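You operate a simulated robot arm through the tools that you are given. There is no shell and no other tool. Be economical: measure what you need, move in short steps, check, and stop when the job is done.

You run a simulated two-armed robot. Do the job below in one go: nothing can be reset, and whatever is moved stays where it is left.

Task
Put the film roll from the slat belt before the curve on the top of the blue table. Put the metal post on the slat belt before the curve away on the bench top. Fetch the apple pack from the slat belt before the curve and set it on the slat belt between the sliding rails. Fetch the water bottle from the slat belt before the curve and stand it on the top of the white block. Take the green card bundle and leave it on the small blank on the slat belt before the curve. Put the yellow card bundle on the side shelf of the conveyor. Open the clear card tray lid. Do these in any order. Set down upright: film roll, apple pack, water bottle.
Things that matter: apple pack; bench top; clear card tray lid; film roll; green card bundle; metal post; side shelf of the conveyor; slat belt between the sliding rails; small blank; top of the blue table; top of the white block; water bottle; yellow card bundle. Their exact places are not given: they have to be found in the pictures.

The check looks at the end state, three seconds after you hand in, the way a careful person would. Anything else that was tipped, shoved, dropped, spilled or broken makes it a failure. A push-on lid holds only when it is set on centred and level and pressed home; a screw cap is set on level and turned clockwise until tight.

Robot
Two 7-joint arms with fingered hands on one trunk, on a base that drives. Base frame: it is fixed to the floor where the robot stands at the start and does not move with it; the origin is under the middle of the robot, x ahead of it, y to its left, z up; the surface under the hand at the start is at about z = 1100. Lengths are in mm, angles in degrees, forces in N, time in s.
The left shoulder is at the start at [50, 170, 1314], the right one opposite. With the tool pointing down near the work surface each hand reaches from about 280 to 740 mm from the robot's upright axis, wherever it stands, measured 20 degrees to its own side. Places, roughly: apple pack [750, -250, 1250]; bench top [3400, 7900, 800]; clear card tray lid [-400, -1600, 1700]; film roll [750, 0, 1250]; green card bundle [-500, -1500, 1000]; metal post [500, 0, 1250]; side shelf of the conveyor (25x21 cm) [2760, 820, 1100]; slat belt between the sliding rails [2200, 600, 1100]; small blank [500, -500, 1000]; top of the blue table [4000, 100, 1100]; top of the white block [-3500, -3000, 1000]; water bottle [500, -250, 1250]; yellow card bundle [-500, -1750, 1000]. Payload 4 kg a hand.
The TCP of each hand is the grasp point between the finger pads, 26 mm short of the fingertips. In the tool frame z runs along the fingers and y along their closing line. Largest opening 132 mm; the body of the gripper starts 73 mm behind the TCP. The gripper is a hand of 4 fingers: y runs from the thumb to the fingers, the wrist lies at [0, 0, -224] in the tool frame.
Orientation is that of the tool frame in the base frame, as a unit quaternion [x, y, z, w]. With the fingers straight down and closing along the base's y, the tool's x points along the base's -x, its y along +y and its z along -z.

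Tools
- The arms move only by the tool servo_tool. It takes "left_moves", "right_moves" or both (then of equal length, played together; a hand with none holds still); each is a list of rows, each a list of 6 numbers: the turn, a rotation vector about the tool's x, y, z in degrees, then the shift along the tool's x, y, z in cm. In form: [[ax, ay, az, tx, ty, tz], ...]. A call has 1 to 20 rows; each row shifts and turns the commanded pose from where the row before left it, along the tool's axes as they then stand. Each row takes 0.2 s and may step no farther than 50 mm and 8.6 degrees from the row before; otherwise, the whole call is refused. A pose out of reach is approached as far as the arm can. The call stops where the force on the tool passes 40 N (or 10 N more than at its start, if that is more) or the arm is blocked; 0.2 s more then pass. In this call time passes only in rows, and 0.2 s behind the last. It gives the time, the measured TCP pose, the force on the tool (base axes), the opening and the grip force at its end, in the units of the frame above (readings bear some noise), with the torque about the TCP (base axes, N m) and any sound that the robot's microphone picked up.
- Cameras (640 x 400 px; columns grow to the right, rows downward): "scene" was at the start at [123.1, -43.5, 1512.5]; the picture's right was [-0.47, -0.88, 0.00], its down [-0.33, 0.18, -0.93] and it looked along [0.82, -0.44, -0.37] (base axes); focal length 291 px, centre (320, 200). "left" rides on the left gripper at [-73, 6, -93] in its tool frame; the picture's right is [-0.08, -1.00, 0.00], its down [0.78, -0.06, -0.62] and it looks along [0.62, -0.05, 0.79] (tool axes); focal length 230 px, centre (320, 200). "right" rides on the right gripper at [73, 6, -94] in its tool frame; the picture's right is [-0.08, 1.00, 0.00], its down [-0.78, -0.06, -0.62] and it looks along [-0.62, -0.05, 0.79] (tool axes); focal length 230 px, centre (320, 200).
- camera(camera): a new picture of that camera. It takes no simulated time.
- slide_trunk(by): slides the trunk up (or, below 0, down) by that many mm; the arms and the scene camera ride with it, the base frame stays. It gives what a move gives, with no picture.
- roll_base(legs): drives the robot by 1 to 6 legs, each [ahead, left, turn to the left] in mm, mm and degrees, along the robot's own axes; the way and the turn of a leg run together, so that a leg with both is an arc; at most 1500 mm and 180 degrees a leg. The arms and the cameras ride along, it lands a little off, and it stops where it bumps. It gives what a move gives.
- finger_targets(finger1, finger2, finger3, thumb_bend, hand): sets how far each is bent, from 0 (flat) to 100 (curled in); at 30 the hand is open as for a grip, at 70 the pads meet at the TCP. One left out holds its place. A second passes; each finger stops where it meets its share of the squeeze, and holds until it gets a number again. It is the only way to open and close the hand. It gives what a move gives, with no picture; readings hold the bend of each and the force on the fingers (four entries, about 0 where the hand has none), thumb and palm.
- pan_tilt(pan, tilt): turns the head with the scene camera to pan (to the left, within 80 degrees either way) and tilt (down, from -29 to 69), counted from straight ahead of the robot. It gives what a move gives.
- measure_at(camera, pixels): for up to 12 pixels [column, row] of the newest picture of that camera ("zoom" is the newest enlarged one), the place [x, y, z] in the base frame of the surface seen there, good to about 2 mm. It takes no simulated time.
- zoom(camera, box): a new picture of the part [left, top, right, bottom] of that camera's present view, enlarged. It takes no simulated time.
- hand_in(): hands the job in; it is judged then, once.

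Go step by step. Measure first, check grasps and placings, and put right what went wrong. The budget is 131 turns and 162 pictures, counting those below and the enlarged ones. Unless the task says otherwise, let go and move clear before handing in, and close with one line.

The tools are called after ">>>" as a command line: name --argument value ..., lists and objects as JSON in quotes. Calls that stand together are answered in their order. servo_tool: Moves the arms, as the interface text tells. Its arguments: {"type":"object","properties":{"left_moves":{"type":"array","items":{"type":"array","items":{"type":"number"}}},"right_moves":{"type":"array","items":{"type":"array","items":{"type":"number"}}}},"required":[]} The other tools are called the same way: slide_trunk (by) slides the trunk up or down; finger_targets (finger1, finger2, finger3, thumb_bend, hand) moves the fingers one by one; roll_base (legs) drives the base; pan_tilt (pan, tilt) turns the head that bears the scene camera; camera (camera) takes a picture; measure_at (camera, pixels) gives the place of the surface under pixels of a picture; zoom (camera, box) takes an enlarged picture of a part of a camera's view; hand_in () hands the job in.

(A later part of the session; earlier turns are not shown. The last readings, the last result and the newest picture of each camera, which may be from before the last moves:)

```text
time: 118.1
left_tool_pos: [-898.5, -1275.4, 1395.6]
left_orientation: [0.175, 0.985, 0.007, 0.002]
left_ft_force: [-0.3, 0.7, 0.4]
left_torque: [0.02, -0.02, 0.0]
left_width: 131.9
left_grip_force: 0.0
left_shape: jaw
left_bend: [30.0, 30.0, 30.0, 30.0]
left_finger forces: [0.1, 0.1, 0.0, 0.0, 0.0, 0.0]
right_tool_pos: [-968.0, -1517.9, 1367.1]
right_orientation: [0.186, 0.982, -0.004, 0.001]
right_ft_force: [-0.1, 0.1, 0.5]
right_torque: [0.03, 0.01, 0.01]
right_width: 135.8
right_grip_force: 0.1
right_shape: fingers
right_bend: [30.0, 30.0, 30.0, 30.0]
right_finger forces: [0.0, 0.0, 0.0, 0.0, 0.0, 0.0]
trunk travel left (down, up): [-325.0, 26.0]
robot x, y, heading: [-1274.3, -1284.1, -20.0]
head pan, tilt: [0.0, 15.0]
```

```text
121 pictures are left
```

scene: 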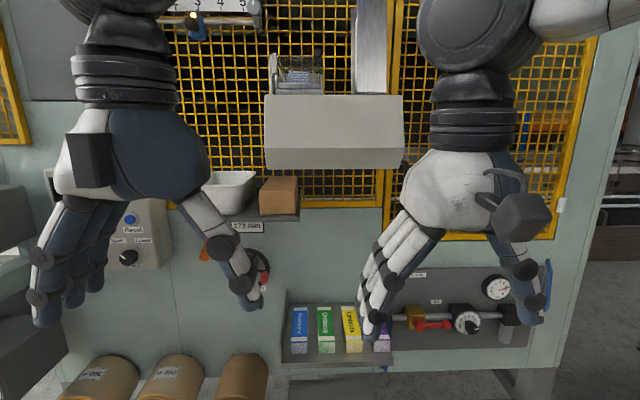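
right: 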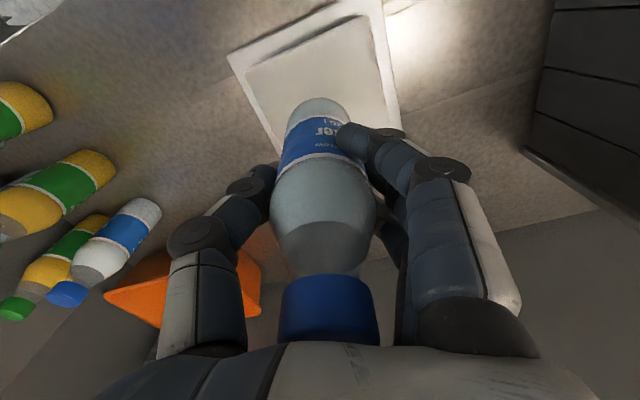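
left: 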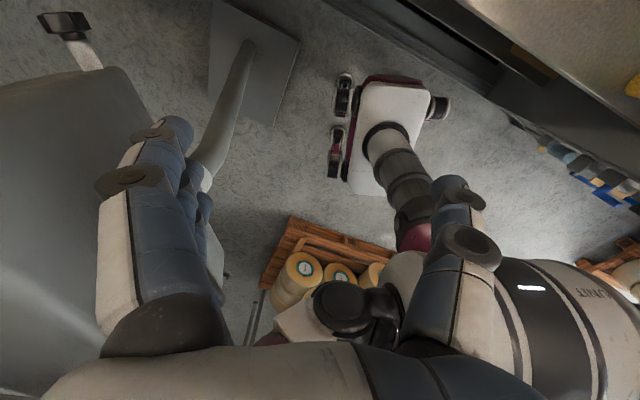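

The card bundles stand at (300–385,330), the clear tray is atop the sloped hood at (297,78). Enlarge both and measure.

>>> zoom --camera "scene" --box '[230, 20, 430, 180]'

>>> measure_at --camera "zoom" --pixels '[[180, 170], [250, 170], [150, 130], [300, 200], [220, 210], [140, 220], [310, 140], [230, 140], [400, 250], [330, 290]]'

>>> zoom --camera "scene" --box '[270, 280, 420, 380]'

>>> measure_at --camera "zoom" --pixels '[[125, 125], [125, 200], [240, 125], [240, 200], [345, 130], [350, 200], [225, 310], [100, 340], [440, 200], [400, 320], [60, 300], [480, 290]]'

```text
2.50 times, centred on (330, 100) of scene
```

zoom: 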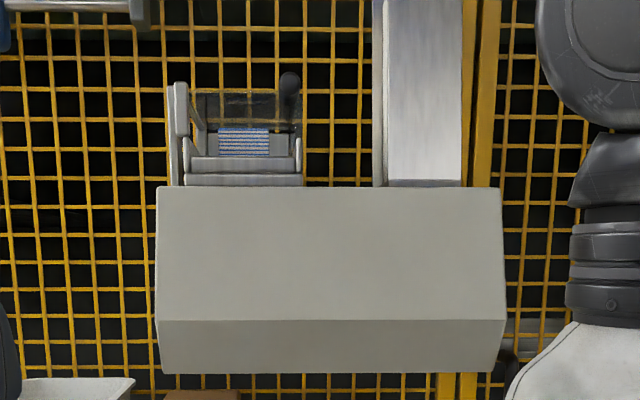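

```text
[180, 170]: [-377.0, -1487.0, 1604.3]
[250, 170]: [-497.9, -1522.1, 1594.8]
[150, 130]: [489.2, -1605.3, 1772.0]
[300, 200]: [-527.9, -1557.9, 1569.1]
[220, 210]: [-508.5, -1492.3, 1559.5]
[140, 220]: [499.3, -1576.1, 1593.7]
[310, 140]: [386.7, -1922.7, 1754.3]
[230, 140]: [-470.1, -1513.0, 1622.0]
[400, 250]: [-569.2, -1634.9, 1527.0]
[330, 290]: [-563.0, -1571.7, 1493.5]
```

```text
4.00 times, centred on (345, 330) of scene
```

zoom: 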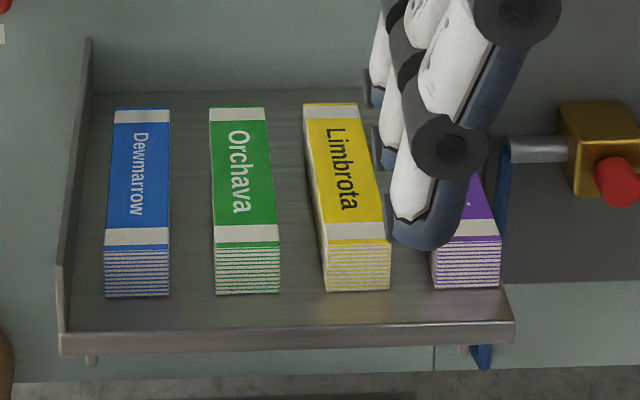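

```text
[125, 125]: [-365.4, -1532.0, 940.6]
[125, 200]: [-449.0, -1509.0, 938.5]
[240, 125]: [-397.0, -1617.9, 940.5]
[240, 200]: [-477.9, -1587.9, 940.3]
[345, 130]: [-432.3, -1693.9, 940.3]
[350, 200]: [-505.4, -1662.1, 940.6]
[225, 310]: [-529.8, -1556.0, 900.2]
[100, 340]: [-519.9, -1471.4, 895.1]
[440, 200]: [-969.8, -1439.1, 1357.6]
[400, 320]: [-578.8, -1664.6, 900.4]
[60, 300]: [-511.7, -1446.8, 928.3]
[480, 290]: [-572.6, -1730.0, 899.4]
```

Green bundle centre near (-450,-1600,940 top), yellow near (-475,-1680). Now look up at the tray lid.

>>> pan_tilt --pan 0 --tilt -5

>>> zoom --camera "scene" --box '[250, 110, 350, 200]'

>>> camera --camera "scene"

```text
time: 118.9
left_tool_pos: [-898.1, -1274.9, 1395.9]
left_orientation: [0.175, 0.985, 0.006, 0.002]
left_ft_force: [-0.5, 0.7, -0.2]
left_torque: [-0.01, 0.01, 0.01]
left_width: 132.1
left_grip_force: 0.0
left_shape: jaw
left_bend: [30.0, 30.0, 30.0, 30.0]
left_finger forces: [0.0, 0.1, 0.1, 0.0, 0.0, 0.0]
right_tool_pos: [-967.4, -1518.0, 1367.1]
right_orientation: [0.185, 0.983, -0.005, 0.002]
right_ft_force: [-0.2, 0.2, 0.0]
right_torque: [0.0, -0.01, 0.04]
right_width: 135.7
right_grip_force: 0.0
right_shape: fingers
right_bend: [30.0, 30.0, 30.0, 30.0]
right_finger forces: [0.1, 0.0, 0.0, 0.0, 0.0, 0.1]
trunk travel left (down, up): [-325.0, 26.0]
robot x, y, heading: [-1270.2, -1283.7, -20.1]
head pan, tilt: [0.0, -5.0]
```

```text
4.44 times, centred on (300, 155) of scene
```

zoom: 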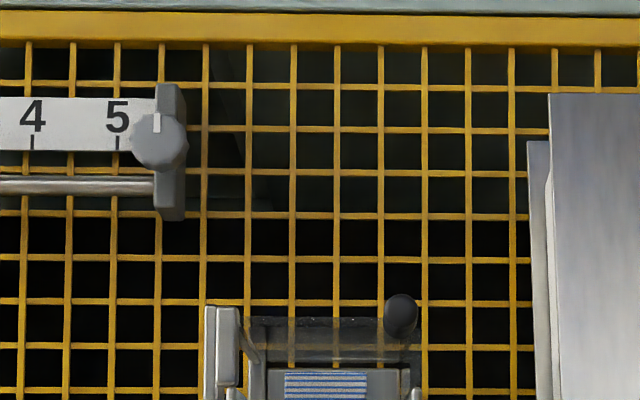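

```text
117 pictures are left
```

scene: 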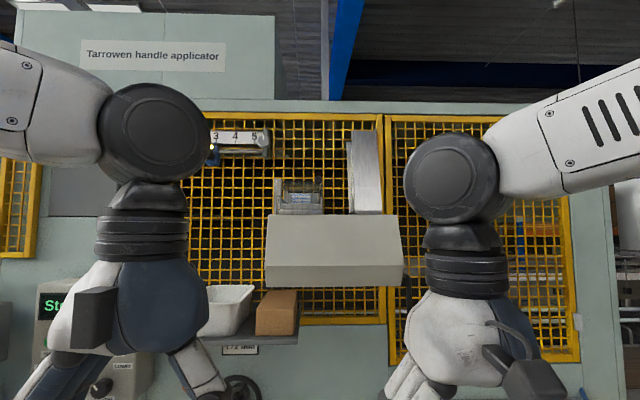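

>>> zoom --camera "scene" --box '[265, 165, 345, 220]'

>>> measure_at --camera "zoom" --pixels '[[420, 150], [80, 160], [120, 150], [200, 140], [300, 160], [200, 190], [380, 190], [300, 260], [130, 230], [420, 250], [300, 330], [250, 350]]'

```text
7.27 times, centred on (305, 192) of scene
```

zoom: 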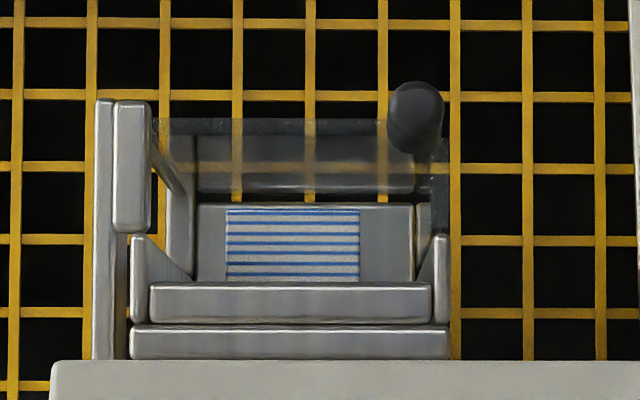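

```text
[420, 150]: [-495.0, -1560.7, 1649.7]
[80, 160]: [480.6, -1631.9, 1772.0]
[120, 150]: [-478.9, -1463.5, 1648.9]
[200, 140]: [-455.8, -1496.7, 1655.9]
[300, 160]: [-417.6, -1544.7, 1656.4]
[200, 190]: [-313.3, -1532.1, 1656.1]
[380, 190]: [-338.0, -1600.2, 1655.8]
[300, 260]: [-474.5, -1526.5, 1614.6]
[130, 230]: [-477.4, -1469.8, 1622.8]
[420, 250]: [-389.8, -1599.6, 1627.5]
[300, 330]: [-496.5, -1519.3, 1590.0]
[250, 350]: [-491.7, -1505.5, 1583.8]
```

The lid is a clear plate at z≈1656 with a black knob at its right front corner (-495,-1561). I move closer, raise the trunk and bring the left hand up pitched forward so its camera looks down on the lid.

>>> roll_base --legs '[[250, -150, 0]]'

>>> slide_trunk --by 26

>>> servo_tool --left_moves '[[0, 0, 0, 0, 1, -4], [0, 0, 0, 0, 1, -4], [0, -8, 0, 0, 1, -4], [0, -8, 0, 0, 1, -4], [0, -8, 0, 0, 0, -3], [0, -8, 0, 0, 0, -3], [0, -8, 0, 0, 0, -3], [0, -8, 0, 0, 0, -2]]'

>>> camera --camera "left"

>>> camera --camera "scene"

```text
time: 120.9
left_tool_pos: [-718.0, -1499.9, 1395.6]
left_orientation: [0.174, 0.985, 0.007, 0.002]
left_ft_force: [-0.6, -0.3, -0.8]
left_torque: [0.0, 0.03, -0.01]
left_width: 131.9
left_grip_force: 0.1
left_shape: jaw
left_bend: [30.0, 30.0, 30.0, 30.0]
left_finger forces: [0.0, 0.0, 0.0, 0.1, 0.0, 0.0]
right_tool_pos: [-788.1, -1744.2, 1366.9]
right_orientation: [0.186, 0.983, -0.005, 0.002]
right_ft_force: [-0.9, 0.4, 0.2]
right_torque: [0.04, 0.02, -0.03]
right_width: 135.6
right_grip_force: 0.0
right_shape: fingers
right_bend: [30.0, 30.0, 30.0, 30.0]
right_finger forces: [0.1, 0.0, 0.0, 0.0, 0.0, 0.0]
trunk travel left (down, up): [-325.0, 26.0]
robot x, y, heading: [-1088.6, -1507.8, -19.9]
head pan, tilt: [0.0, -5.0]
```

```text
time: 121.6
left_tool_pos: [-718.5, -1501.3, 1422.5]
left_orientation: [0.175, 0.985, 0.006, 0.002]
left_ft_force: [-0.2, -0.3, 0.5]
left_torque: [0.0, -0.04, -0.01]
left_width: 131.8
left_grip_force: 0.0
left_shape: jaw
left_bend: [30.0, 30.0, 30.0, 30.0]
left_finger forces: [0.0, 0.0, 0.0, 0.1, 0.0, 0.0]
right_tool_pos: [-786.9, -1743.1, 1394.2]
right_orientation: [0.186, 0.983, -0.005, 0.002]
right_ft_force: [0.2, -0.1, 0.1]
right_torque: [0.02, -0.01, -0.01]
right_width: 135.5
right_grip_force: 0.0
right_shape: fingers
right_bend: [30.0, 30.0, 30.0, 30.0]
right_finger forces: [0.0, 0.0, 0.1, 0.1, 0.1, 0.0]
trunk travel left (down, up): [-351.0, 0.0]
robot x, y, heading: [-1095.4, -1503.0, -20.2]
head pan, tilt: [0.0, -5.0]
```

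```text
time: 123.4
left_tool_pos: [-759.0, -1444.7, 1679.5]
left_orientation: [0.162, 0.898, -0.066, 0.404]
left_ft_force: [0.4, 0.2, 0.3]
left_torque: [-0.01, 0.02, 0.01]
left_width: 132.1
left_grip_force: 0.0
left_shape: jaw
left_bend: [30.0, 30.0, 30.0, 30.0]
left_finger forces: [0.0, 0.0, 0.0, 0.0, 0.0, 0.1]
right_tool_pos: [-788.3, -1743.1, 1393.2]
right_orientation: [0.186, 0.982, -0.006, 0.003]
right_ft_force: [-0.3, 0.5, 0.2]
right_torque: [-0.02, -0.02, 0.01]
right_width: 135.8
right_grip_force: 0.1
right_shape: fingers
right_bend: [30.0, 30.0, 30.0, 30.0]
right_finger forces: [0.0, 0.0, 0.0, 0.0, 0.0, 0.0]
trunk travel left (down, up): [-351.0, 0.0]
robot x, y, heading: [-1091.8, -1509.5, -20.1]
head pan, tilt: [0.0, -5.0]
```

```text
115 pictures are left
```

left: 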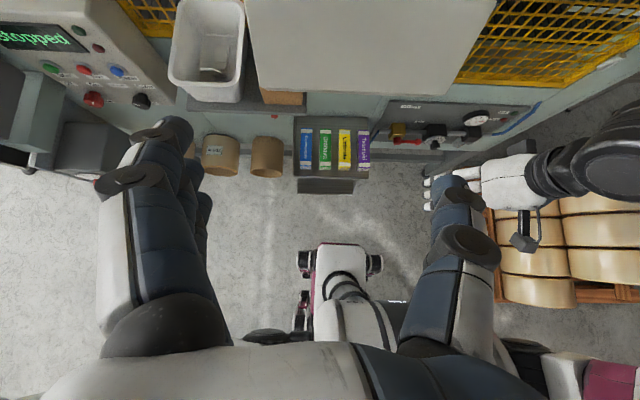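

```text
114 pictures are left
```

scene: 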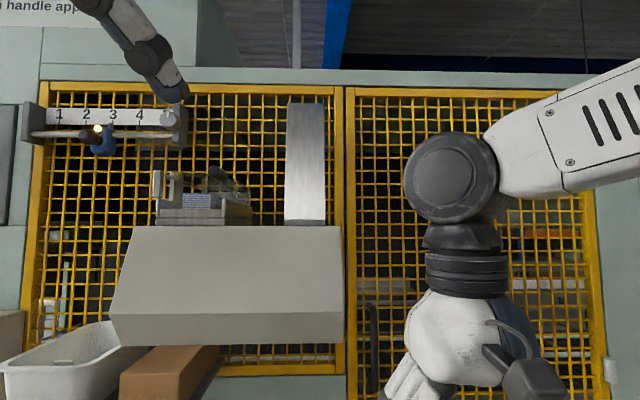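

The pitch works (48° so far). Enlarge the lid, and pitch the left hand further to horizontal.

>>> servo_tool --left_moves '[[0, -8, 0, 0, 0, -1], [0, -8, 0, 0, 0, -1], [0, -8, 0, 0, 0, 0], [0, -8, 0, 0, 0, 0], [0, -4, 0, -3, 0, 0], [0, 0, 0, -3, 0, 0]]'

>>> zoom --camera "scene" --box '[140, 150, 260, 230]'

>>> camera --camera "left"

```text
time: 124.8
left_tool_pos: [-764.5, -1446.8, 1751.6]
left_orientation: [0.134, 0.73, -0.112, 0.66]
left_ft_force: [-0.1, 0.4, -0.4]
left_torque: [0.02, 0.02, 0.01]
left_width: 132.0
left_grip_force: 0.0
left_shape: jaw
left_bend: [30.0, 30.0, 30.0, 30.0]
left_finger forces: [0.1, 0.1, 0.0, 0.1, 0.0, 0.0]
right_tool_pos: [-787.2, -1743.8, 1392.4]
right_orientation: [0.186, 0.982, -0.005, 0.002]
right_ft_force: [-0.6, 0.4, 0.3]
right_torque: [0.0, 0.01, -0.02]
right_width: 136.1
right_grip_force: 0.1
right_shape: fingers
right_bend: [30.0, 30.0, 30.0, 30.0]
right_finger forces: [0.0, 0.0, 0.0, 0.1, 0.1, 0.1]
trunk travel left (down, up): [-351.0, 0.0]
robot x, y, heading: [-1092.8, -1508.4, -19.9]
head pan, tilt: [0.0, -5.0]
```

```text
5.00 times, centred on (200, 190) of scene
```

zoom: 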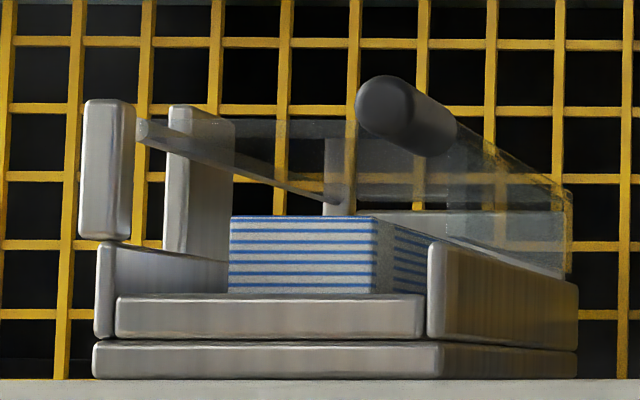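

```text
112 pictures are left
```

left: 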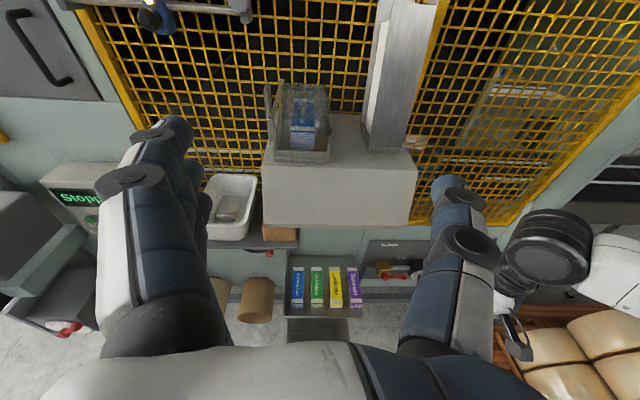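

The hinge rod runs front-to-back along the left side; the black handle is on the right edge. Zoom in from above.

>>> zoom --camera "left" --box '[250, 70, 350, 180]'

>>> measure_at --camera "left" --pixels '[[269, 98], [275, 143], [283, 90], [325, 90], [330, 130], [325, 125], [305, 130], [328, 160], [330, 152], [278, 158], [327, 115], [305, 95]]'

```text
3.64 times, centred on (300, 125) of left
```

zoom: 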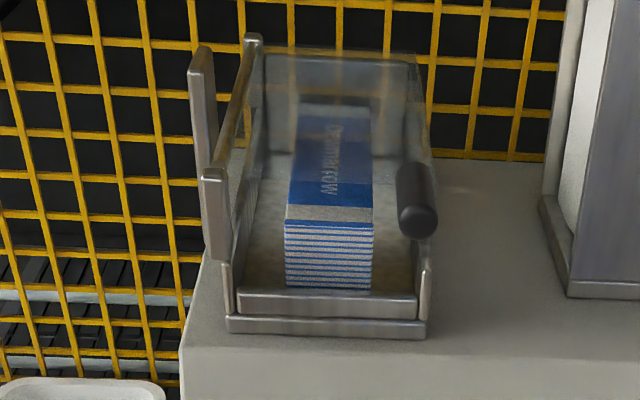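

```text
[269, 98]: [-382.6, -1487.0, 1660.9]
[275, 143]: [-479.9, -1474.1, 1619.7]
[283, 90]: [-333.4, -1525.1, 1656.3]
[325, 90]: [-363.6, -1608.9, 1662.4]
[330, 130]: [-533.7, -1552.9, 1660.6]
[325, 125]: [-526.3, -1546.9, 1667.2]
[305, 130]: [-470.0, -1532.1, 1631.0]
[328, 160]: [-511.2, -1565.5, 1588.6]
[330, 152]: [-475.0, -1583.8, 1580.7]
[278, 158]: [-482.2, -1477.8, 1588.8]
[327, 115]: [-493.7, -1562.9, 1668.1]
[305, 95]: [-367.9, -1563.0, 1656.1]
```

The handle is a black bar along the lid's right edge, about (-519,-1558,1657), hinge 95 mm to its left along the depth direction. I'll pinch it from the front with the hand rolled 90° (thumb below), then swing about the hinge. Level and roll first.

>>> servo_tool --left_moves '[[0, -5.9, 0, 0, 0, 0], [0, 0, 8, 0, 0, 0], [0, 0, 8, 0, 0, 0], [0, 0, 8, 0, 0, 0], [0, 0, 8, 0, 0, 0], [0, 0, 8, 0, 0, 0], [0, 0, 8, 0, 0, 0], [0, 0, 8, 0, 0, 0], [0, 0, 8, 0, 0, 0], [0, 0, 8, 0, 0, 0], [0, 0, 8, 0, 0, 0], [0, 0, 8, 0, 0, 0]]'

>>> finger_targets --hand "left" --finger1 50 --finger2 50 --finger3 50 --thumb_bend 50

>>> camera --camera "left"

>>> camera --camera "scene"

```text
time: 127.4
left_tool_pos: [-765.0, -1445.7, 1750.4]
left_orientation: [0.575, 0.41, 0.4, 0.583]
left_ft_force: [0.2, -0.5, 0.2]
left_torque: [-0.01, 0.0, -0.02]
left_width: 131.8
left_grip_force: 0.1
left_shape: jaw
left_bend: [30.0, 30.0, 30.0, 30.0]
left_finger forces: [0.0, 0.1, 0.0, 0.0, 0.0, 0.0]
right_tool_pos: [-787.3, -1744.0, 1392.2]
right_orientation: [0.186, 0.983, -0.004, 0.001]
right_ft_force: [-0.5, 0.1, 0.9]
right_torque: [0.0, -0.02, 0.02]
right_width: 135.6
right_grip_force: 0.0
right_shape: fingers
right_bend: [30.0, 30.0, 30.0, 30.0]
right_finger forces: [0.0, 0.0, 0.0, 0.0, 0.0, 0.0]
trunk travel left (down, up): [-351.0, 0.0]
robot x, y, heading: [-1095.6, -1509.5, -19.9]
head pan, tilt: [0.0, -5.0]
```

```text
time: 128.4
left_tool_pos: [-765.8, -1445.7, 1751.4]
left_orientation: [0.576, 0.41, 0.399, 0.584]
left_ft_force: [-0.7, -0.5, 0.0]
left_torque: [-0.05, 0.02, -0.03]
left_width: 71.6
left_grip_force: 0.0
left_shape: fingers
left_bend: [50.0, 50.0, 50.0, 50.0]
left_finger forces: [0.0, 0.0, 0.0, 0.1, 0.0, 0.1]
right_tool_pos: [-787.1, -1743.5, 1393.7]
right_orientation: [0.186, 0.983, -0.004, 0.002]
right_ft_force: [-0.7, -0.1, -0.6]
right_torque: [-0.02, 0.0, 0.0]
right_width: 135.6
right_grip_force: 0.1
right_shape: fingers
right_bend: [30.0, 30.0, 30.0, 30.0]
right_finger forces: [0.0, 0.0, 0.0, 0.1, 0.1, 0.0]
trunk travel left (down, up): [-351.0, 0.0]
robot x, y, heading: [-1092.8, -1508.7, -20.1]
head pan, tilt: [0.0, -5.0]
```

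```text
110 pictures are left
```

left: 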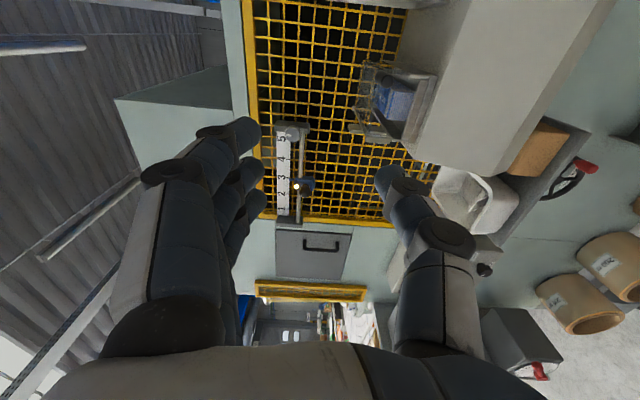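

```text
109 pictures are left
```

scene: 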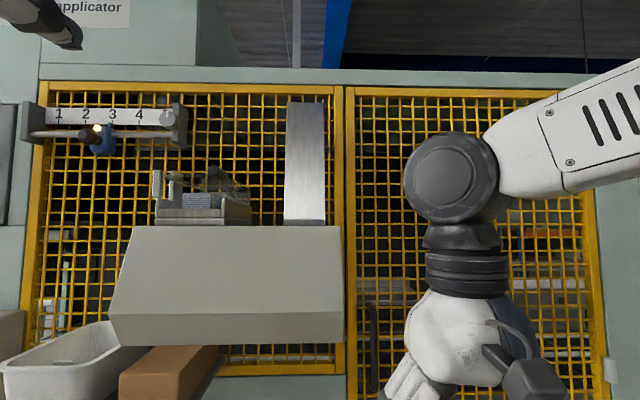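

Roll is exact: tool x left, y up, z into the machine. Move to just in front of the handle.

>>> servo_tool --left_moves '[[0, 0, 0, -1, -4.5, 0], [0, 0, 0, -1, -4.5, 0], [0, 0, 0, 0, 0, 4.8], [0, 0, 0, 0, 0, 4.8], [0, 0, 0, 0, 0, 4.8], [0, 0, 0, 0, 0, 3]]'

>>> camera --camera "left"

>>> zoom --camera "scene" --box '[100, 100, 300, 240]'

```text
time: 129.8
left_tool_pos: [-607.4, -1526.6, 1661.2]
left_orientation: [0.576, 0.411, 0.398, 0.584]
left_ft_force: [0.1, 0.2, -0.4]
left_torque: [0.0, 0.03, 0.01]
left_width: 71.2
left_grip_force: 0.1
left_shape: fingers
left_bend: [50.0, 50.0, 50.0, 50.0]
left_finger forces: [0.0, 0.1, 0.0, 0.0, 0.1, 0.0]
right_tool_pos: [-786.9, -1743.8, 1392.9]
right_orientation: [0.185, 0.983, -0.005, 0.002]
right_ft_force: [0.1, 0.4, -0.7]
right_torque: [0.01, 0.0, 0.01]
right_width: 135.6
right_grip_force: 0.1
right_shape: fingers
right_bend: [30.0, 30.0, 30.0, 30.0]
right_finger forces: [0.0, 0.1, 0.1, 0.0, 0.0, 0.0]
trunk travel left (down, up): [-351.0, 0.0]
robot x, y, heading: [-1090.2, -1508.3, -19.9]
head pan, tilt: [0.0, -5.0]
```

```text
108 pictures are left
```

left: 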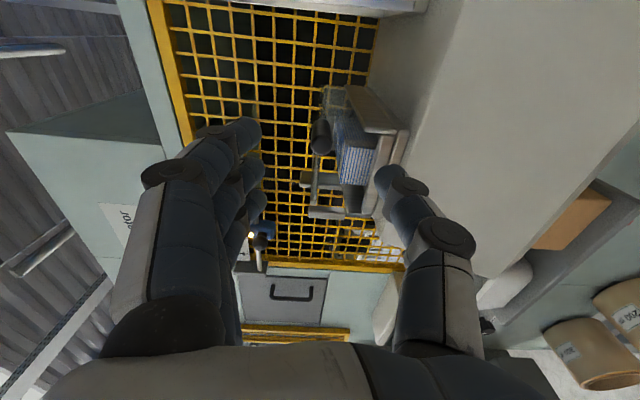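

```text
2.86 times, centred on (200, 170) of scene
```

zoom: 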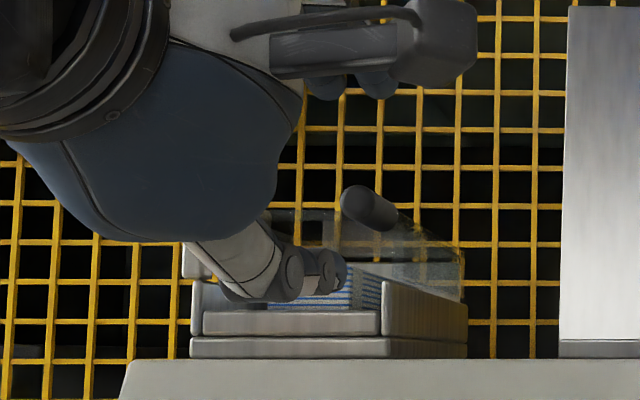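

The handle shows at (320,137) between fingers (left) and thumb (right). Measure it from here.

>>> measure_at --camera "left" --pixels '[[320, 132], [320, 145], [323, 120], [311, 135], [330, 137], [328, 100], [310, 95], [350, 110], [318, 152], [395, 175], [322, 180]]'

```text
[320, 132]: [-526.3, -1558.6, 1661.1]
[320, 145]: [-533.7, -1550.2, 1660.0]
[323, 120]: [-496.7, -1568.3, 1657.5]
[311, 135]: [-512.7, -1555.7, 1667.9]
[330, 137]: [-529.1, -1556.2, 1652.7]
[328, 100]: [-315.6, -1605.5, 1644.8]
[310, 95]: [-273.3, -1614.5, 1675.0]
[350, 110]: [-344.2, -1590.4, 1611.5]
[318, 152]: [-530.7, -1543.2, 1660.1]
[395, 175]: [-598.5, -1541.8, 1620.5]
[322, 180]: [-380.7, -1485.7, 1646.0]
```

Aligned (same lateral, z 1660). Advance 72 mm and pinch the handle's front end.

>>> servo_tool --left_moves '[[0, 0, 0, 0, 0, 3], [0, 0, 0, 0, 0, 3], [0, 0, 0, 0, 0, 1.2]]'

>>> finger_targets --hand "left" --finger1 75 --finger2 75 --finger3 75 --thumb_bend 75

>>> camera --camera "left"

>>> zoom --camera "scene" --box '[100, 100, 300, 240]'

```text
time: 130.6
left_tool_pos: [-542.3, -1552.1, 1661.6]
left_orientation: [0.576, 0.411, 0.398, 0.584]
left_ft_force: [-6.3, 2.4, 0.1]
left_torque: [0.11, 0.29, 0.08]
left_width: 71.6
left_grip_force: 3.8
left_shape: fingers
left_bend: [50.0, 50.0, 50.0, 50.0]
left_finger forces: [0.0, 0.0, 0.0, 0.0, 7.1, 0.1]
right_tool_pos: [-788.2, -1742.1, 1394.5]
right_orientation: [0.185, 0.983, -0.005, 0.003]
right_ft_force: [1.2, 0.1, -0.3]
right_torque: [0.03, -0.01, 0.01]
right_width: 135.9
right_grip_force: 0.0
right_shape: fingers
right_bend: [30.0, 30.0, 30.0, 30.0]
right_finger forces: [0.0, 0.1, 0.1, 0.1, 0.0, 0.0]
trunk travel left (down, up): [-351.0, 0.0]
robot x, y, heading: [-1090.7, -1504.9, -20.0]
head pan, tilt: [0.0, -5.0]
```

```text
time: 131.6
left_tool_pos: [-540.8, -1552.8, 1660.6]
left_orientation: [0.575, 0.411, 0.398, 0.584]
left_ft_force: [4.4, -2.7, -1.8]
left_torque: [0.01, 0.06, -0.05]
left_width: 12.1
left_grip_force: 9.4
left_shape: fingers
left_bend: [75.0, 71.0, 74.0, 69.0]
left_finger forces: [0.0, 7.1, 1.6, 0.1, 9.9, 0.0]
right_tool_pos: [-787.2, -1743.7, 1392.6]
right_orientation: [0.186, 0.983, -0.005, 0.002]
right_ft_force: [-0.3, -0.3, -0.4]
right_torque: [-0.01, 0.0, 0.0]
right_width: 135.7
right_grip_force: 0.1
right_shape: fingers
right_bend: [30.0, 30.0, 30.0, 30.0]
right_finger forces: [0.1, 0.0, 0.1, 0.0, 0.1, 0.0]
trunk travel left (down, up): [-351.0, 0.0]
robot x, y, heading: [-1091.1, -1507.6, -19.8]
head pan, tilt: [0.0, -5.0]
```

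```text
106 pictures are left
```

left: 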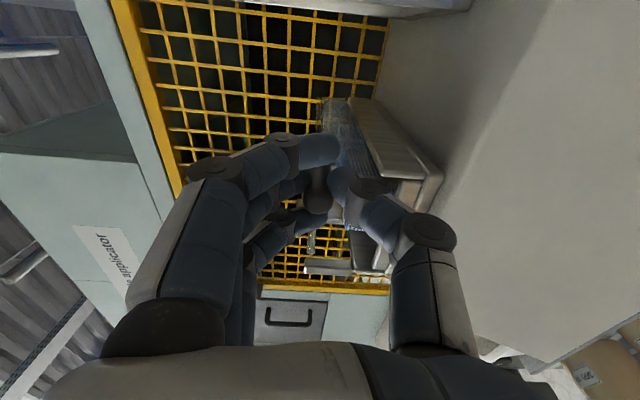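

```text
2.86 times, centred on (200, 170) of scene
```

zoom: 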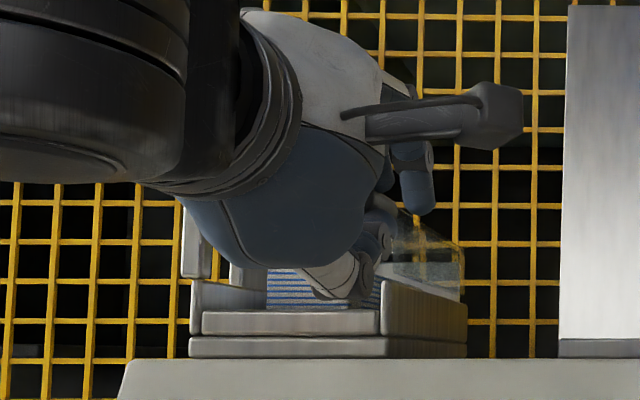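

Handle pinched. Swing the lid up about the hinge: 8° turn and 13 mm tangential per row.

>>> servo_tool --left_moves '[[0, 0, -4, 0.02, 0.66, 0], [0, 0, -8, 0.09, 1.32, 0], [0, 0, -8, 0.09, 1.32, 0], [0, 0, -8, 0.09, 1.32, 0], [0, 0, -8, 0.09, 1.32, 0], [0, 0, -8, 0.09, 1.32, 0]]'

>>> zoom --camera "scene" --box '[100, 100, 300, 240]'

>>> camera --camera "left"

```text
time: 133.0
left_tool_pos: [-531.6, -1526.2, 1725.9]
left_orientation: [0.38, 0.596, 0.149, 0.691]
left_ft_force: [2.8, -5.3, 3.1]
left_torque: [0.01, -0.11, -0.08]
left_width: 11.9
left_grip_force: 9.9
left_shape: fingers
left_bend: [75.0, 71.0, 74.0, 69.0]
left_finger forces: [0.1, 9.0, 1.1, 0.1, 9.5, 0.1]
right_tool_pos: [-787.5, -1744.6, 1392.6]
right_orientation: [0.185, 0.983, -0.004, 0.002]
right_ft_force: [-0.2, 0.0, 0.5]
right_torque: [-0.01, 0.01, 0.01]
right_width: 136.0
right_grip_force: 0.1
right_shape: fingers
right_bend: [30.0, 30.0, 30.0, 30.0]
right_finger forces: [0.0, 0.1, 0.1, 0.0, 0.1, 0.0]
trunk travel left (down, up): [-351.0, 0.0]
robot x, y, heading: [-1096.0, -1505.6, -20.1]
head pan, tilt: [0.0, -5.0]
```

```text
2.86 times, centred on (200, 170) of scene
```

zoom: 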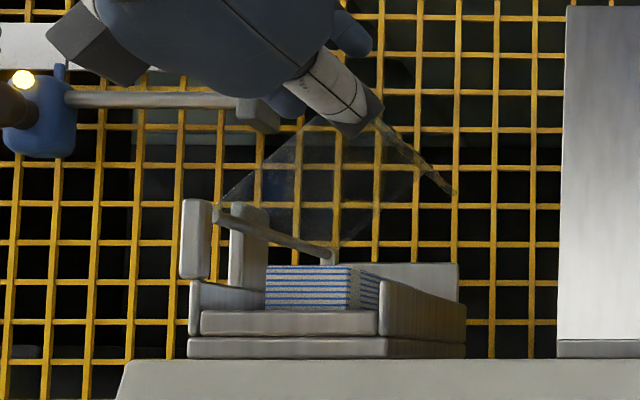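

```text
103 pictures are left
```

left: 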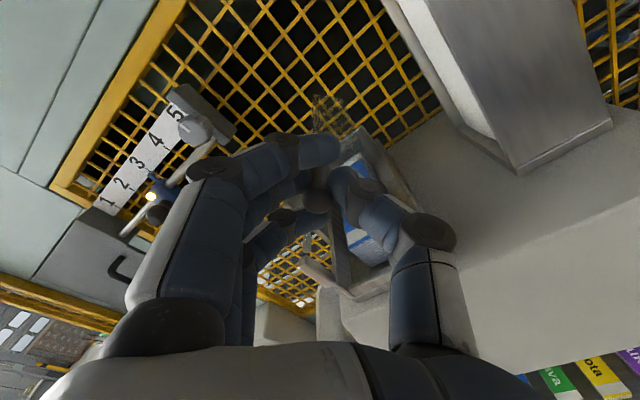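

Lid at ~44° and following. Continue.

>>> servo_tool --left_moves '[[0, 0, -8, 0.09, 1.32, 0], [0, 0, -8, 0.09, 1.32, 0], [0, 0, -8, 0.09, 1.32, 0], [0, 0, -8, 0.09, 1.32, 0], [0, 0, -8, 0.09, 1.32, 0], [0, 0, -8, 0.09, 1.32, 0], [0, 0, -8, 0.09, 1.32, 0]]'

>>> zoom --camera "scene" --box '[60, 80, 300, 240]'

>>> camera --camera "left"

```text
time: 134.6
left_tool_pos: [-505.3, -1441.6, 1754.8]
left_orientation: [0.052, 0.703, -0.192, 0.683]
left_ft_force: [7.2, 3.8, 31.6]
left_torque: [-0.19, -0.53, 0.14]
left_width: 11.9
left_grip_force: 14.8
left_shape: fingers
left_bend: [75.0, 71.0, 75.0, 69.0]
left_finger forces: [0.0, 14.5, 0.0, 0.0, 15.6, 0.1]
right_tool_pos: [-787.7, -1742.1, 1393.9]
right_orientation: [0.187, 0.982, -0.006, 0.003]
right_ft_force: [0.8, -0.1, -0.1]
right_torque: [-0.02, -0.02, 0.0]
right_width: 135.8
right_grip_force: 0.1
right_shape: fingers
right_bend: [30.0, 30.0, 30.0, 30.0]
right_finger forces: [0.0, 0.0, 0.0, 0.0, 0.0, 0.0]
trunk travel left (down, up): [-351.0, 0.0]
robot x, y, heading: [-1090.8, -1506.3, -20.0]
head pan, tilt: [0.0, -5.0]
```

```text
2.50 times, centred on (180, 160) of scene
```

zoom: 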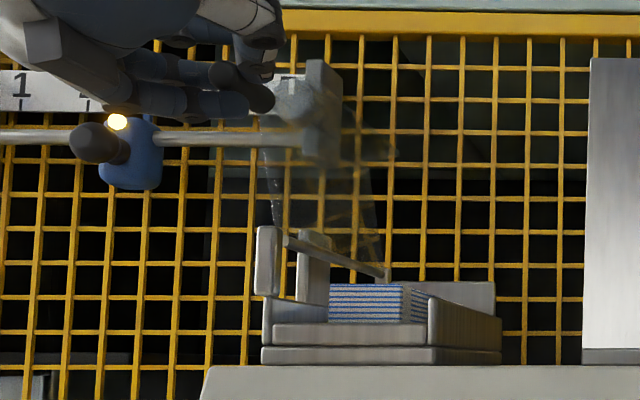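

```text
101 pictures are left
```

left: 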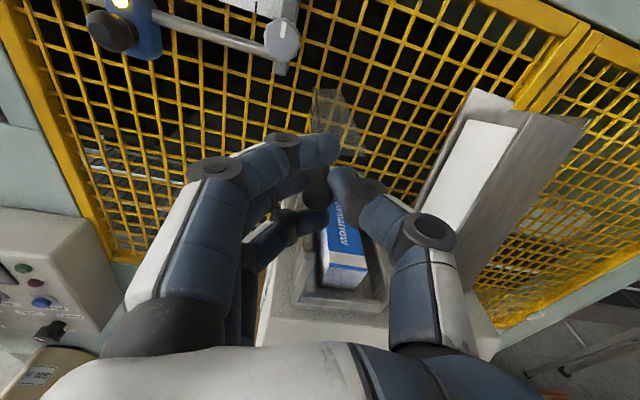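

Lid is past vertical (~100°) and reaction of 31 N indicates its stop. Relieve slightly, open and withdraw straight back.

>>> servo_tool --left_moves '[[0, 0, 0, 0, -0.4, 0]]'

>>> finger_targets --hand "left" --finger1 55 --finger2 55 --finger3 55 --thumb_bend 55

>>> servo_tool --left_moves '[[0, 0, 0, 0, 0, -3], [0, 0, 0, 0, 0, -4], [0, 0, 0, 0, 0, -4]]'

>>> zoom --camera "scene" --box '[60, 80, 300, 240]'

>>> camera --camera "left"

```text
time: 135.0
left_tool_pos: [-506.2, -1449.5, 1755.6]
left_orientation: [0.055, 0.704, -0.192, 0.682]
left_ft_force: [4.2, 0.6, 28.2]
left_torque: [-0.22, -0.42, 0.08]
left_width: 12.1
left_grip_force: 13.7
left_shape: fingers
left_bend: [75.0, 71.0, 75.0, 69.0]
left_finger forces: [0.1, 10.4, 0.0, 0.0, 17.1, 0.1]
right_tool_pos: [-788.6, -1744.6, 1394.4]
right_orientation: [0.186, 0.983, -0.005, 0.002]
right_ft_force: [-0.7, -0.3, -0.5]
right_torque: [0.01, -0.01, 0.0]
right_width: 135.8
right_grip_force: 0.1
right_shape: fingers
right_bend: [30.0, 30.0, 30.0, 30.0]
right_finger forces: [0.1, 0.1, 0.1, 0.0, 0.0, 0.0]
trunk travel left (down, up): [-351.0, 0.0]
robot x, y, heading: [-1091.0, -1508.7, -20.1]
head pan, tilt: [0.0, -5.0]
```

```text
time: 136.0
left_tool_pos: [-504.7, -1448.8, 1752.1]
left_orientation: [0.054, 0.705, -0.19, 0.681]
left_ft_force: [-0.5, 0.2, -0.6]
left_torque: [0.01, -0.01, 0.06]
left_width: 53.8
left_grip_force: 0.1
left_shape: fingers
left_bend: [55.0, 55.0, 55.0, 55.0]
left_finger forces: [0.1, 0.1, 0.0, 0.0, 0.1, 0.1]
right_tool_pos: [-788.0, -1743.8, 1391.8]
right_orientation: [0.186, 0.983, -0.005, 0.002]
right_ft_force: [0.5, 0.2, 0.1]
right_torque: [0.0, -0.01, -0.03]
right_width: 135.9
right_grip_force: 0.0
right_shape: fingers
right_bend: [30.0, 30.0, 30.0, 30.0]
right_finger forces: [0.0, 0.0, 0.0, 0.1, 0.0, 0.0]
trunk travel left (down, up): [-351.0, 0.0]
robot x, y, heading: [-1092.3, -1506.9, -20.1]
head pan, tilt: [0.0, -5.0]
```

```text
time: 136.8
left_tool_pos: [-608.0, -1410.1, 1754.9]
left_orientation: [0.055, 0.705, -0.191, 0.681]
left_ft_force: [0.5, -0.4, 0.2]
left_torque: [0.01, -0.01, 0.0]
left_width: 54.0
left_grip_force: 0.0
left_shape: fingers
left_bend: [55.0, 55.0, 55.0, 55.0]
left_finger forces: [0.0, 0.1, 0.1, 0.0, 0.0, 0.1]
right_tool_pos: [-787.8, -1742.0, 1393.8]
right_orientation: [0.186, 0.983, -0.006, 0.003]
right_ft_force: [-0.4, 0.2, -0.3]
right_torque: [-0.02, 0.01, 0.0]
right_width: 135.9
right_grip_force: 0.0
right_shape: fingers
right_bend: [30.0, 30.0, 30.0, 30.0]
right_finger forces: [0.1, 0.0, 0.0, 0.0, 0.0, 0.1]
trunk travel left (down, up): [-351.0, 0.0]
robot x, y, heading: [-1088.2, -1504.7, -20.2]
head pan, tilt: [0.0, -5.0]
```

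```text
2.50 times, centred on (180, 160) of scene
```

zoom: 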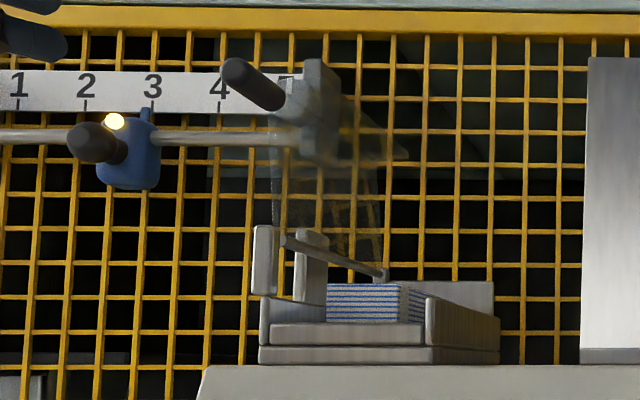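

```text
99 pictures are left
```

left: 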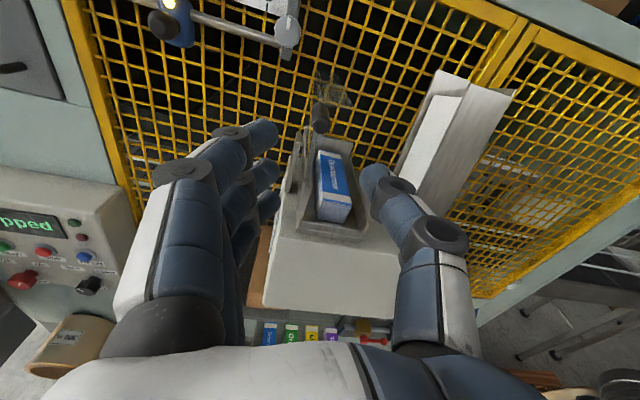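

The lid stays open against its stop. Bring the left hand back to pointing down.

>>> servo_tool --left_moves '[[0, 0, 0, 0, 0, -4.5], [0, 0, 0, 0, 0, -4.5], [0, 0, 8, 0, 0, -4], [0, 0, 4, 0, 0, 0], [0, 8, 0, 3, 0, 0.3], [0, 8, 0, 2.9, 0, 0.7], [0, 8, 0, 2.8, 0, 1.1], [0, 8, 0, 2.6, 0, 1.5], [0, 8, 0, 2.4, 0, 1.85], [0, 8, 0, 2.1, 0, 2.15], [0, 8, 0, 1.8, 0, 2.4], [0, 8, 0, 1.4, 0, 2.65], [0, 8, 0, 1, 0, 2.8], [0, 8, 0, 0.6, 0, 2.9], [0, 8, 0, 0.2, 0, 3]]'

>>> pan_tilt --pan -5 --tilt 50

>>> camera --camera "scene"

```text
time: 140.0
left_tool_pos: [-695.2, -1374.0, 1424.5]
left_orientation: [0.174, 0.985, 0.004, 0.016]
left_ft_force: [0.6, -0.4, 0.1]
left_torque: [0.02, 0.01, -0.01]
left_width: 53.6
left_grip_force: 0.1
left_shape: fingers
left_bend: [55.0, 55.0, 55.0, 55.0]
left_finger forces: [0.0, 0.0, 0.0, 0.0, 0.1, 0.0]
right_tool_pos: [-786.6, -1743.6, 1392.8]
right_orientation: [0.186, 0.983, -0.004, 0.001]
right_ft_force: [0.6, 0.4, 0.1]
right_torque: [0.04, 0.02, 0.01]
right_width: 135.7
right_grip_force: 0.0
right_shape: fingers
right_bend: [30.0, 30.0, 30.0, 30.0]
right_finger forces: [0.0, 0.1, 0.0, 0.1, 0.0, 0.0]
trunk travel left (down, up): [-351.0, 0.0]
robot x, y, heading: [-1092.6, -1500.5, -20.0]
head pan, tilt: [0.0, -5.0]
```

```text
time: 141.3
left_tool_pos: [-696.6, -1373.1, 1424.8]
left_orientation: [0.176, 0.984, 0.003, 0.019]
left_ft_force: [-0.1, 0.4, 0.7]
left_torque: [0.02, 0.03, -0.01]
left_width: 54.0
left_grip_force: 0.1
left_shape: fingers
left_bend: [55.0, 55.0, 55.0, 55.0]
left_finger forces: [0.1, 0.0, 0.1, 0.1, 0.1, 0.1]
right_tool_pos: [-786.6, -1744.8, 1394.0]
right_orientation: [0.186, 0.983, -0.005, 0.002]
right_ft_force: [0.3, -0.1, 0.3]
right_torque: [0.01, 0.01, -0.02]
right_width: 135.6
right_grip_force: 0.1
right_shape: fingers
right_bend: [30.0, 30.0, 30.0, 30.0]
right_finger forces: [0.0, 0.0, 0.0, 0.1, 0.0, 0.1]
trunk travel left (down, up): [-351.0, 0.0]
robot x, y, heading: [-1089.8, -1509.6, -20.0]
head pan, tilt: [-5.0, 50.0]
```

```text
98 pictures are left
```

scene: 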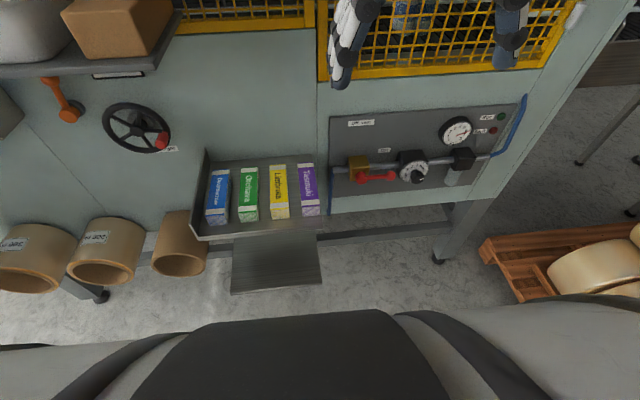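

Good view of the bundles at (218..308,195). Zoom and measure bundle corners and shelf.

>>> zoom --camera "scene" --box '[180, 140, 340, 260]'

>>> measure_at --camera "zoom" --pixels '[[242, 115], [308, 115], [238, 262], [304, 262], [365, 105], [427, 105], [378, 255], [440, 255], [205, 262], [470, 265], [340, 200], [345, 300]]'

```text
3.33 times, centred on (260, 200) of scene
```

zoom: 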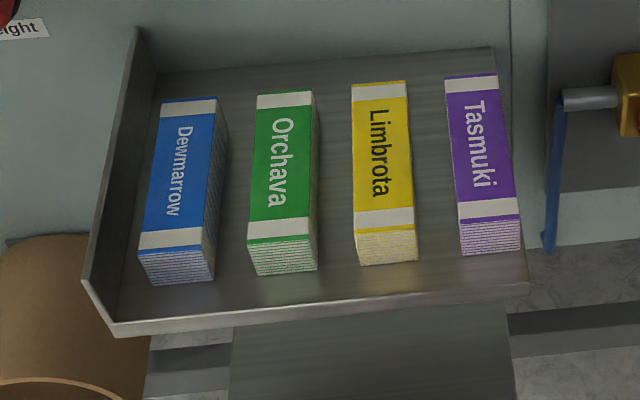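

```text
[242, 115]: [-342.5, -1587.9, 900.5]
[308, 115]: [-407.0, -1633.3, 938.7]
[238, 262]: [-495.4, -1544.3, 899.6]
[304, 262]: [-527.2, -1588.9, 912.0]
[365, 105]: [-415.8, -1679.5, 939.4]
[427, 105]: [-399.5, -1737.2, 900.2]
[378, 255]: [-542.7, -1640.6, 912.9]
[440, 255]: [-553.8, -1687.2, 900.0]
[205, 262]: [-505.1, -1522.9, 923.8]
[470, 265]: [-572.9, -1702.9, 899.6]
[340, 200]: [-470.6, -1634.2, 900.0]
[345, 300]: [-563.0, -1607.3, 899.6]
```

>>> measure_at --camera "zoom" --pixels '[[260, 97], [310, 95], [306, 233], [251, 236], [354, 87], [403, 86], [413, 222], [357, 227], [203, 105], [455, 210], [197, 240], [128, 280]]'

```text
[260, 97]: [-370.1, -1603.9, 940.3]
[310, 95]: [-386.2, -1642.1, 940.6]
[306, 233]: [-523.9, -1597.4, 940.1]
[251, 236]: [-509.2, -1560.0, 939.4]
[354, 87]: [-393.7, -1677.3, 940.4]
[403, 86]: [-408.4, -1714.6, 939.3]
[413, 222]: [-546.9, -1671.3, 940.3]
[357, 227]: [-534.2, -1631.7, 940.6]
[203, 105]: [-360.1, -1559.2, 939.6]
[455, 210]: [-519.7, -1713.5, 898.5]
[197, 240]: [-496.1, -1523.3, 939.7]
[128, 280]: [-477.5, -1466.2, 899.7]
```

Green centre (-447,-1601), yellow (-471,-1674), gaps ~38 mm. To use the right hand on green I must shift left; check the tub shelf.

>>> measure_at --camera "scene" --pixels '[[30, 50], [110, 50], [85, 72], [175, 15], [135, 125], [60, 80], [180, 265], [90, 270], [280, 290], [5, 130]]'

>>> pan_tilt --pan 50 --tilt 35

>>> camera --camera "scene"

```text
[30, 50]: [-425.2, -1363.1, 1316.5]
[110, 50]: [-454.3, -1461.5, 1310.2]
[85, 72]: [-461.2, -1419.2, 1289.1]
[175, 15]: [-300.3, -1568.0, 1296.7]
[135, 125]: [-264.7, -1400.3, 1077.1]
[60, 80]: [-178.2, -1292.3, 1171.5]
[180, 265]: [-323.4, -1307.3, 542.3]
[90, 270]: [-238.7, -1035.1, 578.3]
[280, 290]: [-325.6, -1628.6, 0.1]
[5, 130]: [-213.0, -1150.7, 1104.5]
```

```text
time: 142.5
left_tool_pos: [-696.7, -1372.1, 1424.9]
left_orientation: [0.175, 0.984, 0.004, 0.019]
left_ft_force: [0.2, 0.2, 0.0]
left_torque: [0.02, 0.02, -0.01]
left_width: 54.0
left_grip_force: 0.0
left_shape: fingers
left_bend: [55.0, 55.0, 55.0, 55.0]
left_finger forces: [0.1, 0.0, 0.1, 0.0, 0.1, 0.0]
right_tool_pos: [-787.9, -1742.8, 1393.3]
right_orientation: [0.186, 0.983, -0.005, 0.002]
right_ft_force: [0.4, -0.2, -0.1]
right_torque: [0.03, 0.02, 0.02]
right_width: 135.6
right_grip_force: 0.1
right_shape: fingers
right_bend: [30.0, 30.0, 30.0, 30.0]
right_finger forces: [0.1, 0.0, 0.0, 0.0, 0.0, 0.1]
trunk travel left (down, up): [-351.0, 0.0]
robot x, y, heading: [-1092.6, -1505.1, -20.0]
head pan, tilt: [50.0, 35.0]
```

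```text
96 pictures are left
```

scene: 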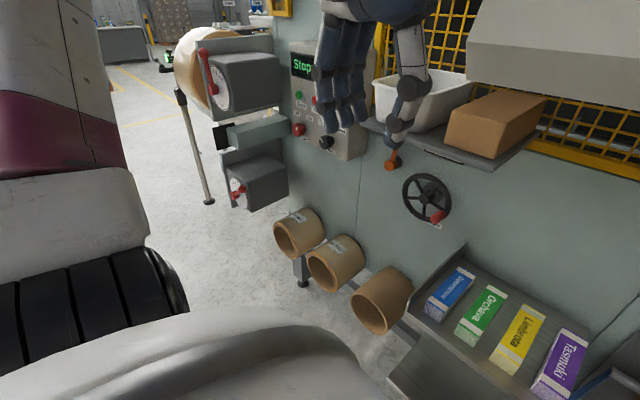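

>>> measure_at --camera "scene" --pixels '[[430, 375], [400, 380], [470, 390], [350, 55], [430, 90], [230, 80]]'

>>> finger_targets --hand "right" --finger1 50 --finger2 50 --finger3 50 --thumb_bend 50

>>> roll_base --legs '[[0, 230, 2.4], [80, 0, 0]]'

>>> pan_tilt --pan -8 --tilt 48

>>> camera --camera "scene"

```text
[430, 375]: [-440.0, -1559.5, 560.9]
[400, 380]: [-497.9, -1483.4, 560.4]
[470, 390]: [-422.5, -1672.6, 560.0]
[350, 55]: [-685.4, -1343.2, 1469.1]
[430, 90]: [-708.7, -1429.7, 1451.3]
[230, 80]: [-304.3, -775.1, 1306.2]
```

```text
time: 143.5
left_tool_pos: [-695.4, -1373.2, 1424.9]
left_orientation: [0.175, 0.984, 0.004, 0.018]
left_ft_force: [-0.3, 0.0, -0.5]
left_torque: [-0.01, -0.02, 0.03]
left_width: 54.0
left_grip_force: 0.0
left_shape: fingers
left_bend: [55.0, 55.0, 55.0, 55.0]
left_finger forces: [0.0, 0.0, 0.0, 0.0, 0.0, 0.0]
right_tool_pos: [-787.1, -1742.2, 1393.7]
right_orientation: [0.185, 0.983, -0.005, 0.001]
right_ft_force: [0.2, -0.3, -0.2]
right_torque: [0.0, -0.02, 0.02]
right_width: 71.4
right_grip_force: 0.0
right_shape: fingers
right_bend: [50.0, 50.0, 50.0, 50.0]
right_finger forces: [0.0, 0.0, 0.0, 0.0, 0.0, 0.1]
trunk travel left (down, up): [-351.0, 0.0]
robot x, y, heading: [-1089.2, -1507.5, -20.1]
head pan, tilt: [50.0, 35.0]
```

```text
time: 146.8
left_tool_pos: [-551.6, -1163.9, 1425.1]
left_orientation: [0.154, 0.988, 0.004, 0.018]
left_ft_force: [-0.5, -0.4, -0.2]
left_torque: [-0.02, 0.02, 0.01]
left_width: 53.6
left_grip_force: 0.1
left_shape: fingers
left_bend: [55.0, 55.0, 55.0, 55.0]
left_finger forces: [0.0, 0.1, 0.1, 0.0, 0.0, 0.0]
right_tool_pos: [-628.1, -1537.2, 1393.0]
right_orientation: [0.165, 0.986, -0.004, 0.002]
right_ft_force: [-0.1, 0.7, -0.2]
right_torque: [0.02, 0.0, -0.03]
right_width: 71.2
right_grip_force: 0.1
right_shape: fingers
right_bend: [50.0, 50.0, 50.0, 50.0]
right_finger forces: [0.1, 0.0, 0.0, 0.1, 0.1, 0.0]
trunk travel left (down, up): [-351.0, 0.0]
robot x, y, heading: [-943.5, -1314.0, -17.6]
head pan, tilt: [50.0, 35.0]
```

```text
time: 148.1
left_tool_pos: [-554.2, -1162.8, 1424.3]
left_orientation: [0.155, 0.988, 0.003, 0.018]
left_ft_force: [-0.6, -0.5, 0.3]
left_torque: [-0.01, 0.01, -0.06]
left_width: 53.9
left_grip_force: 0.0
left_shape: fingers
left_bend: [55.0, 55.0, 55.0, 55.0]
left_finger forces: [0.0, 0.1, 0.1, 0.1, 0.0, 0.1]
right_tool_pos: [-630.1, -1537.7, 1393.2]
right_orientation: [0.165, 0.986, -0.005, 0.002]
right_ft_force: [-0.1, -0.7, 0.2]
right_torque: [0.02, 0.0, -0.01]
right_width: 71.4
right_grip_force: 0.0
right_shape: fingers
right_bend: [50.0, 50.0, 50.0, 50.0]
right_finger forces: [0.0, 0.0, 0.0, 0.0, 0.1, 0.1]
trunk travel left (down, up): [-351.0, 0.0]
robot x, y, heading: [-942.4, -1313.5, -17.4]
head pan, tilt: [-8.0, 48.0]
```

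```text
95 pictures are left
```

scene: 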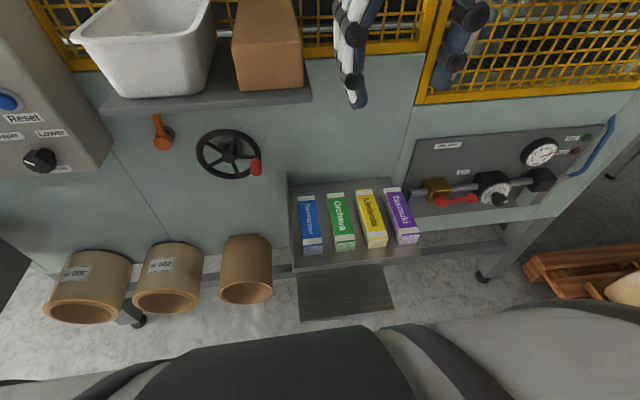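

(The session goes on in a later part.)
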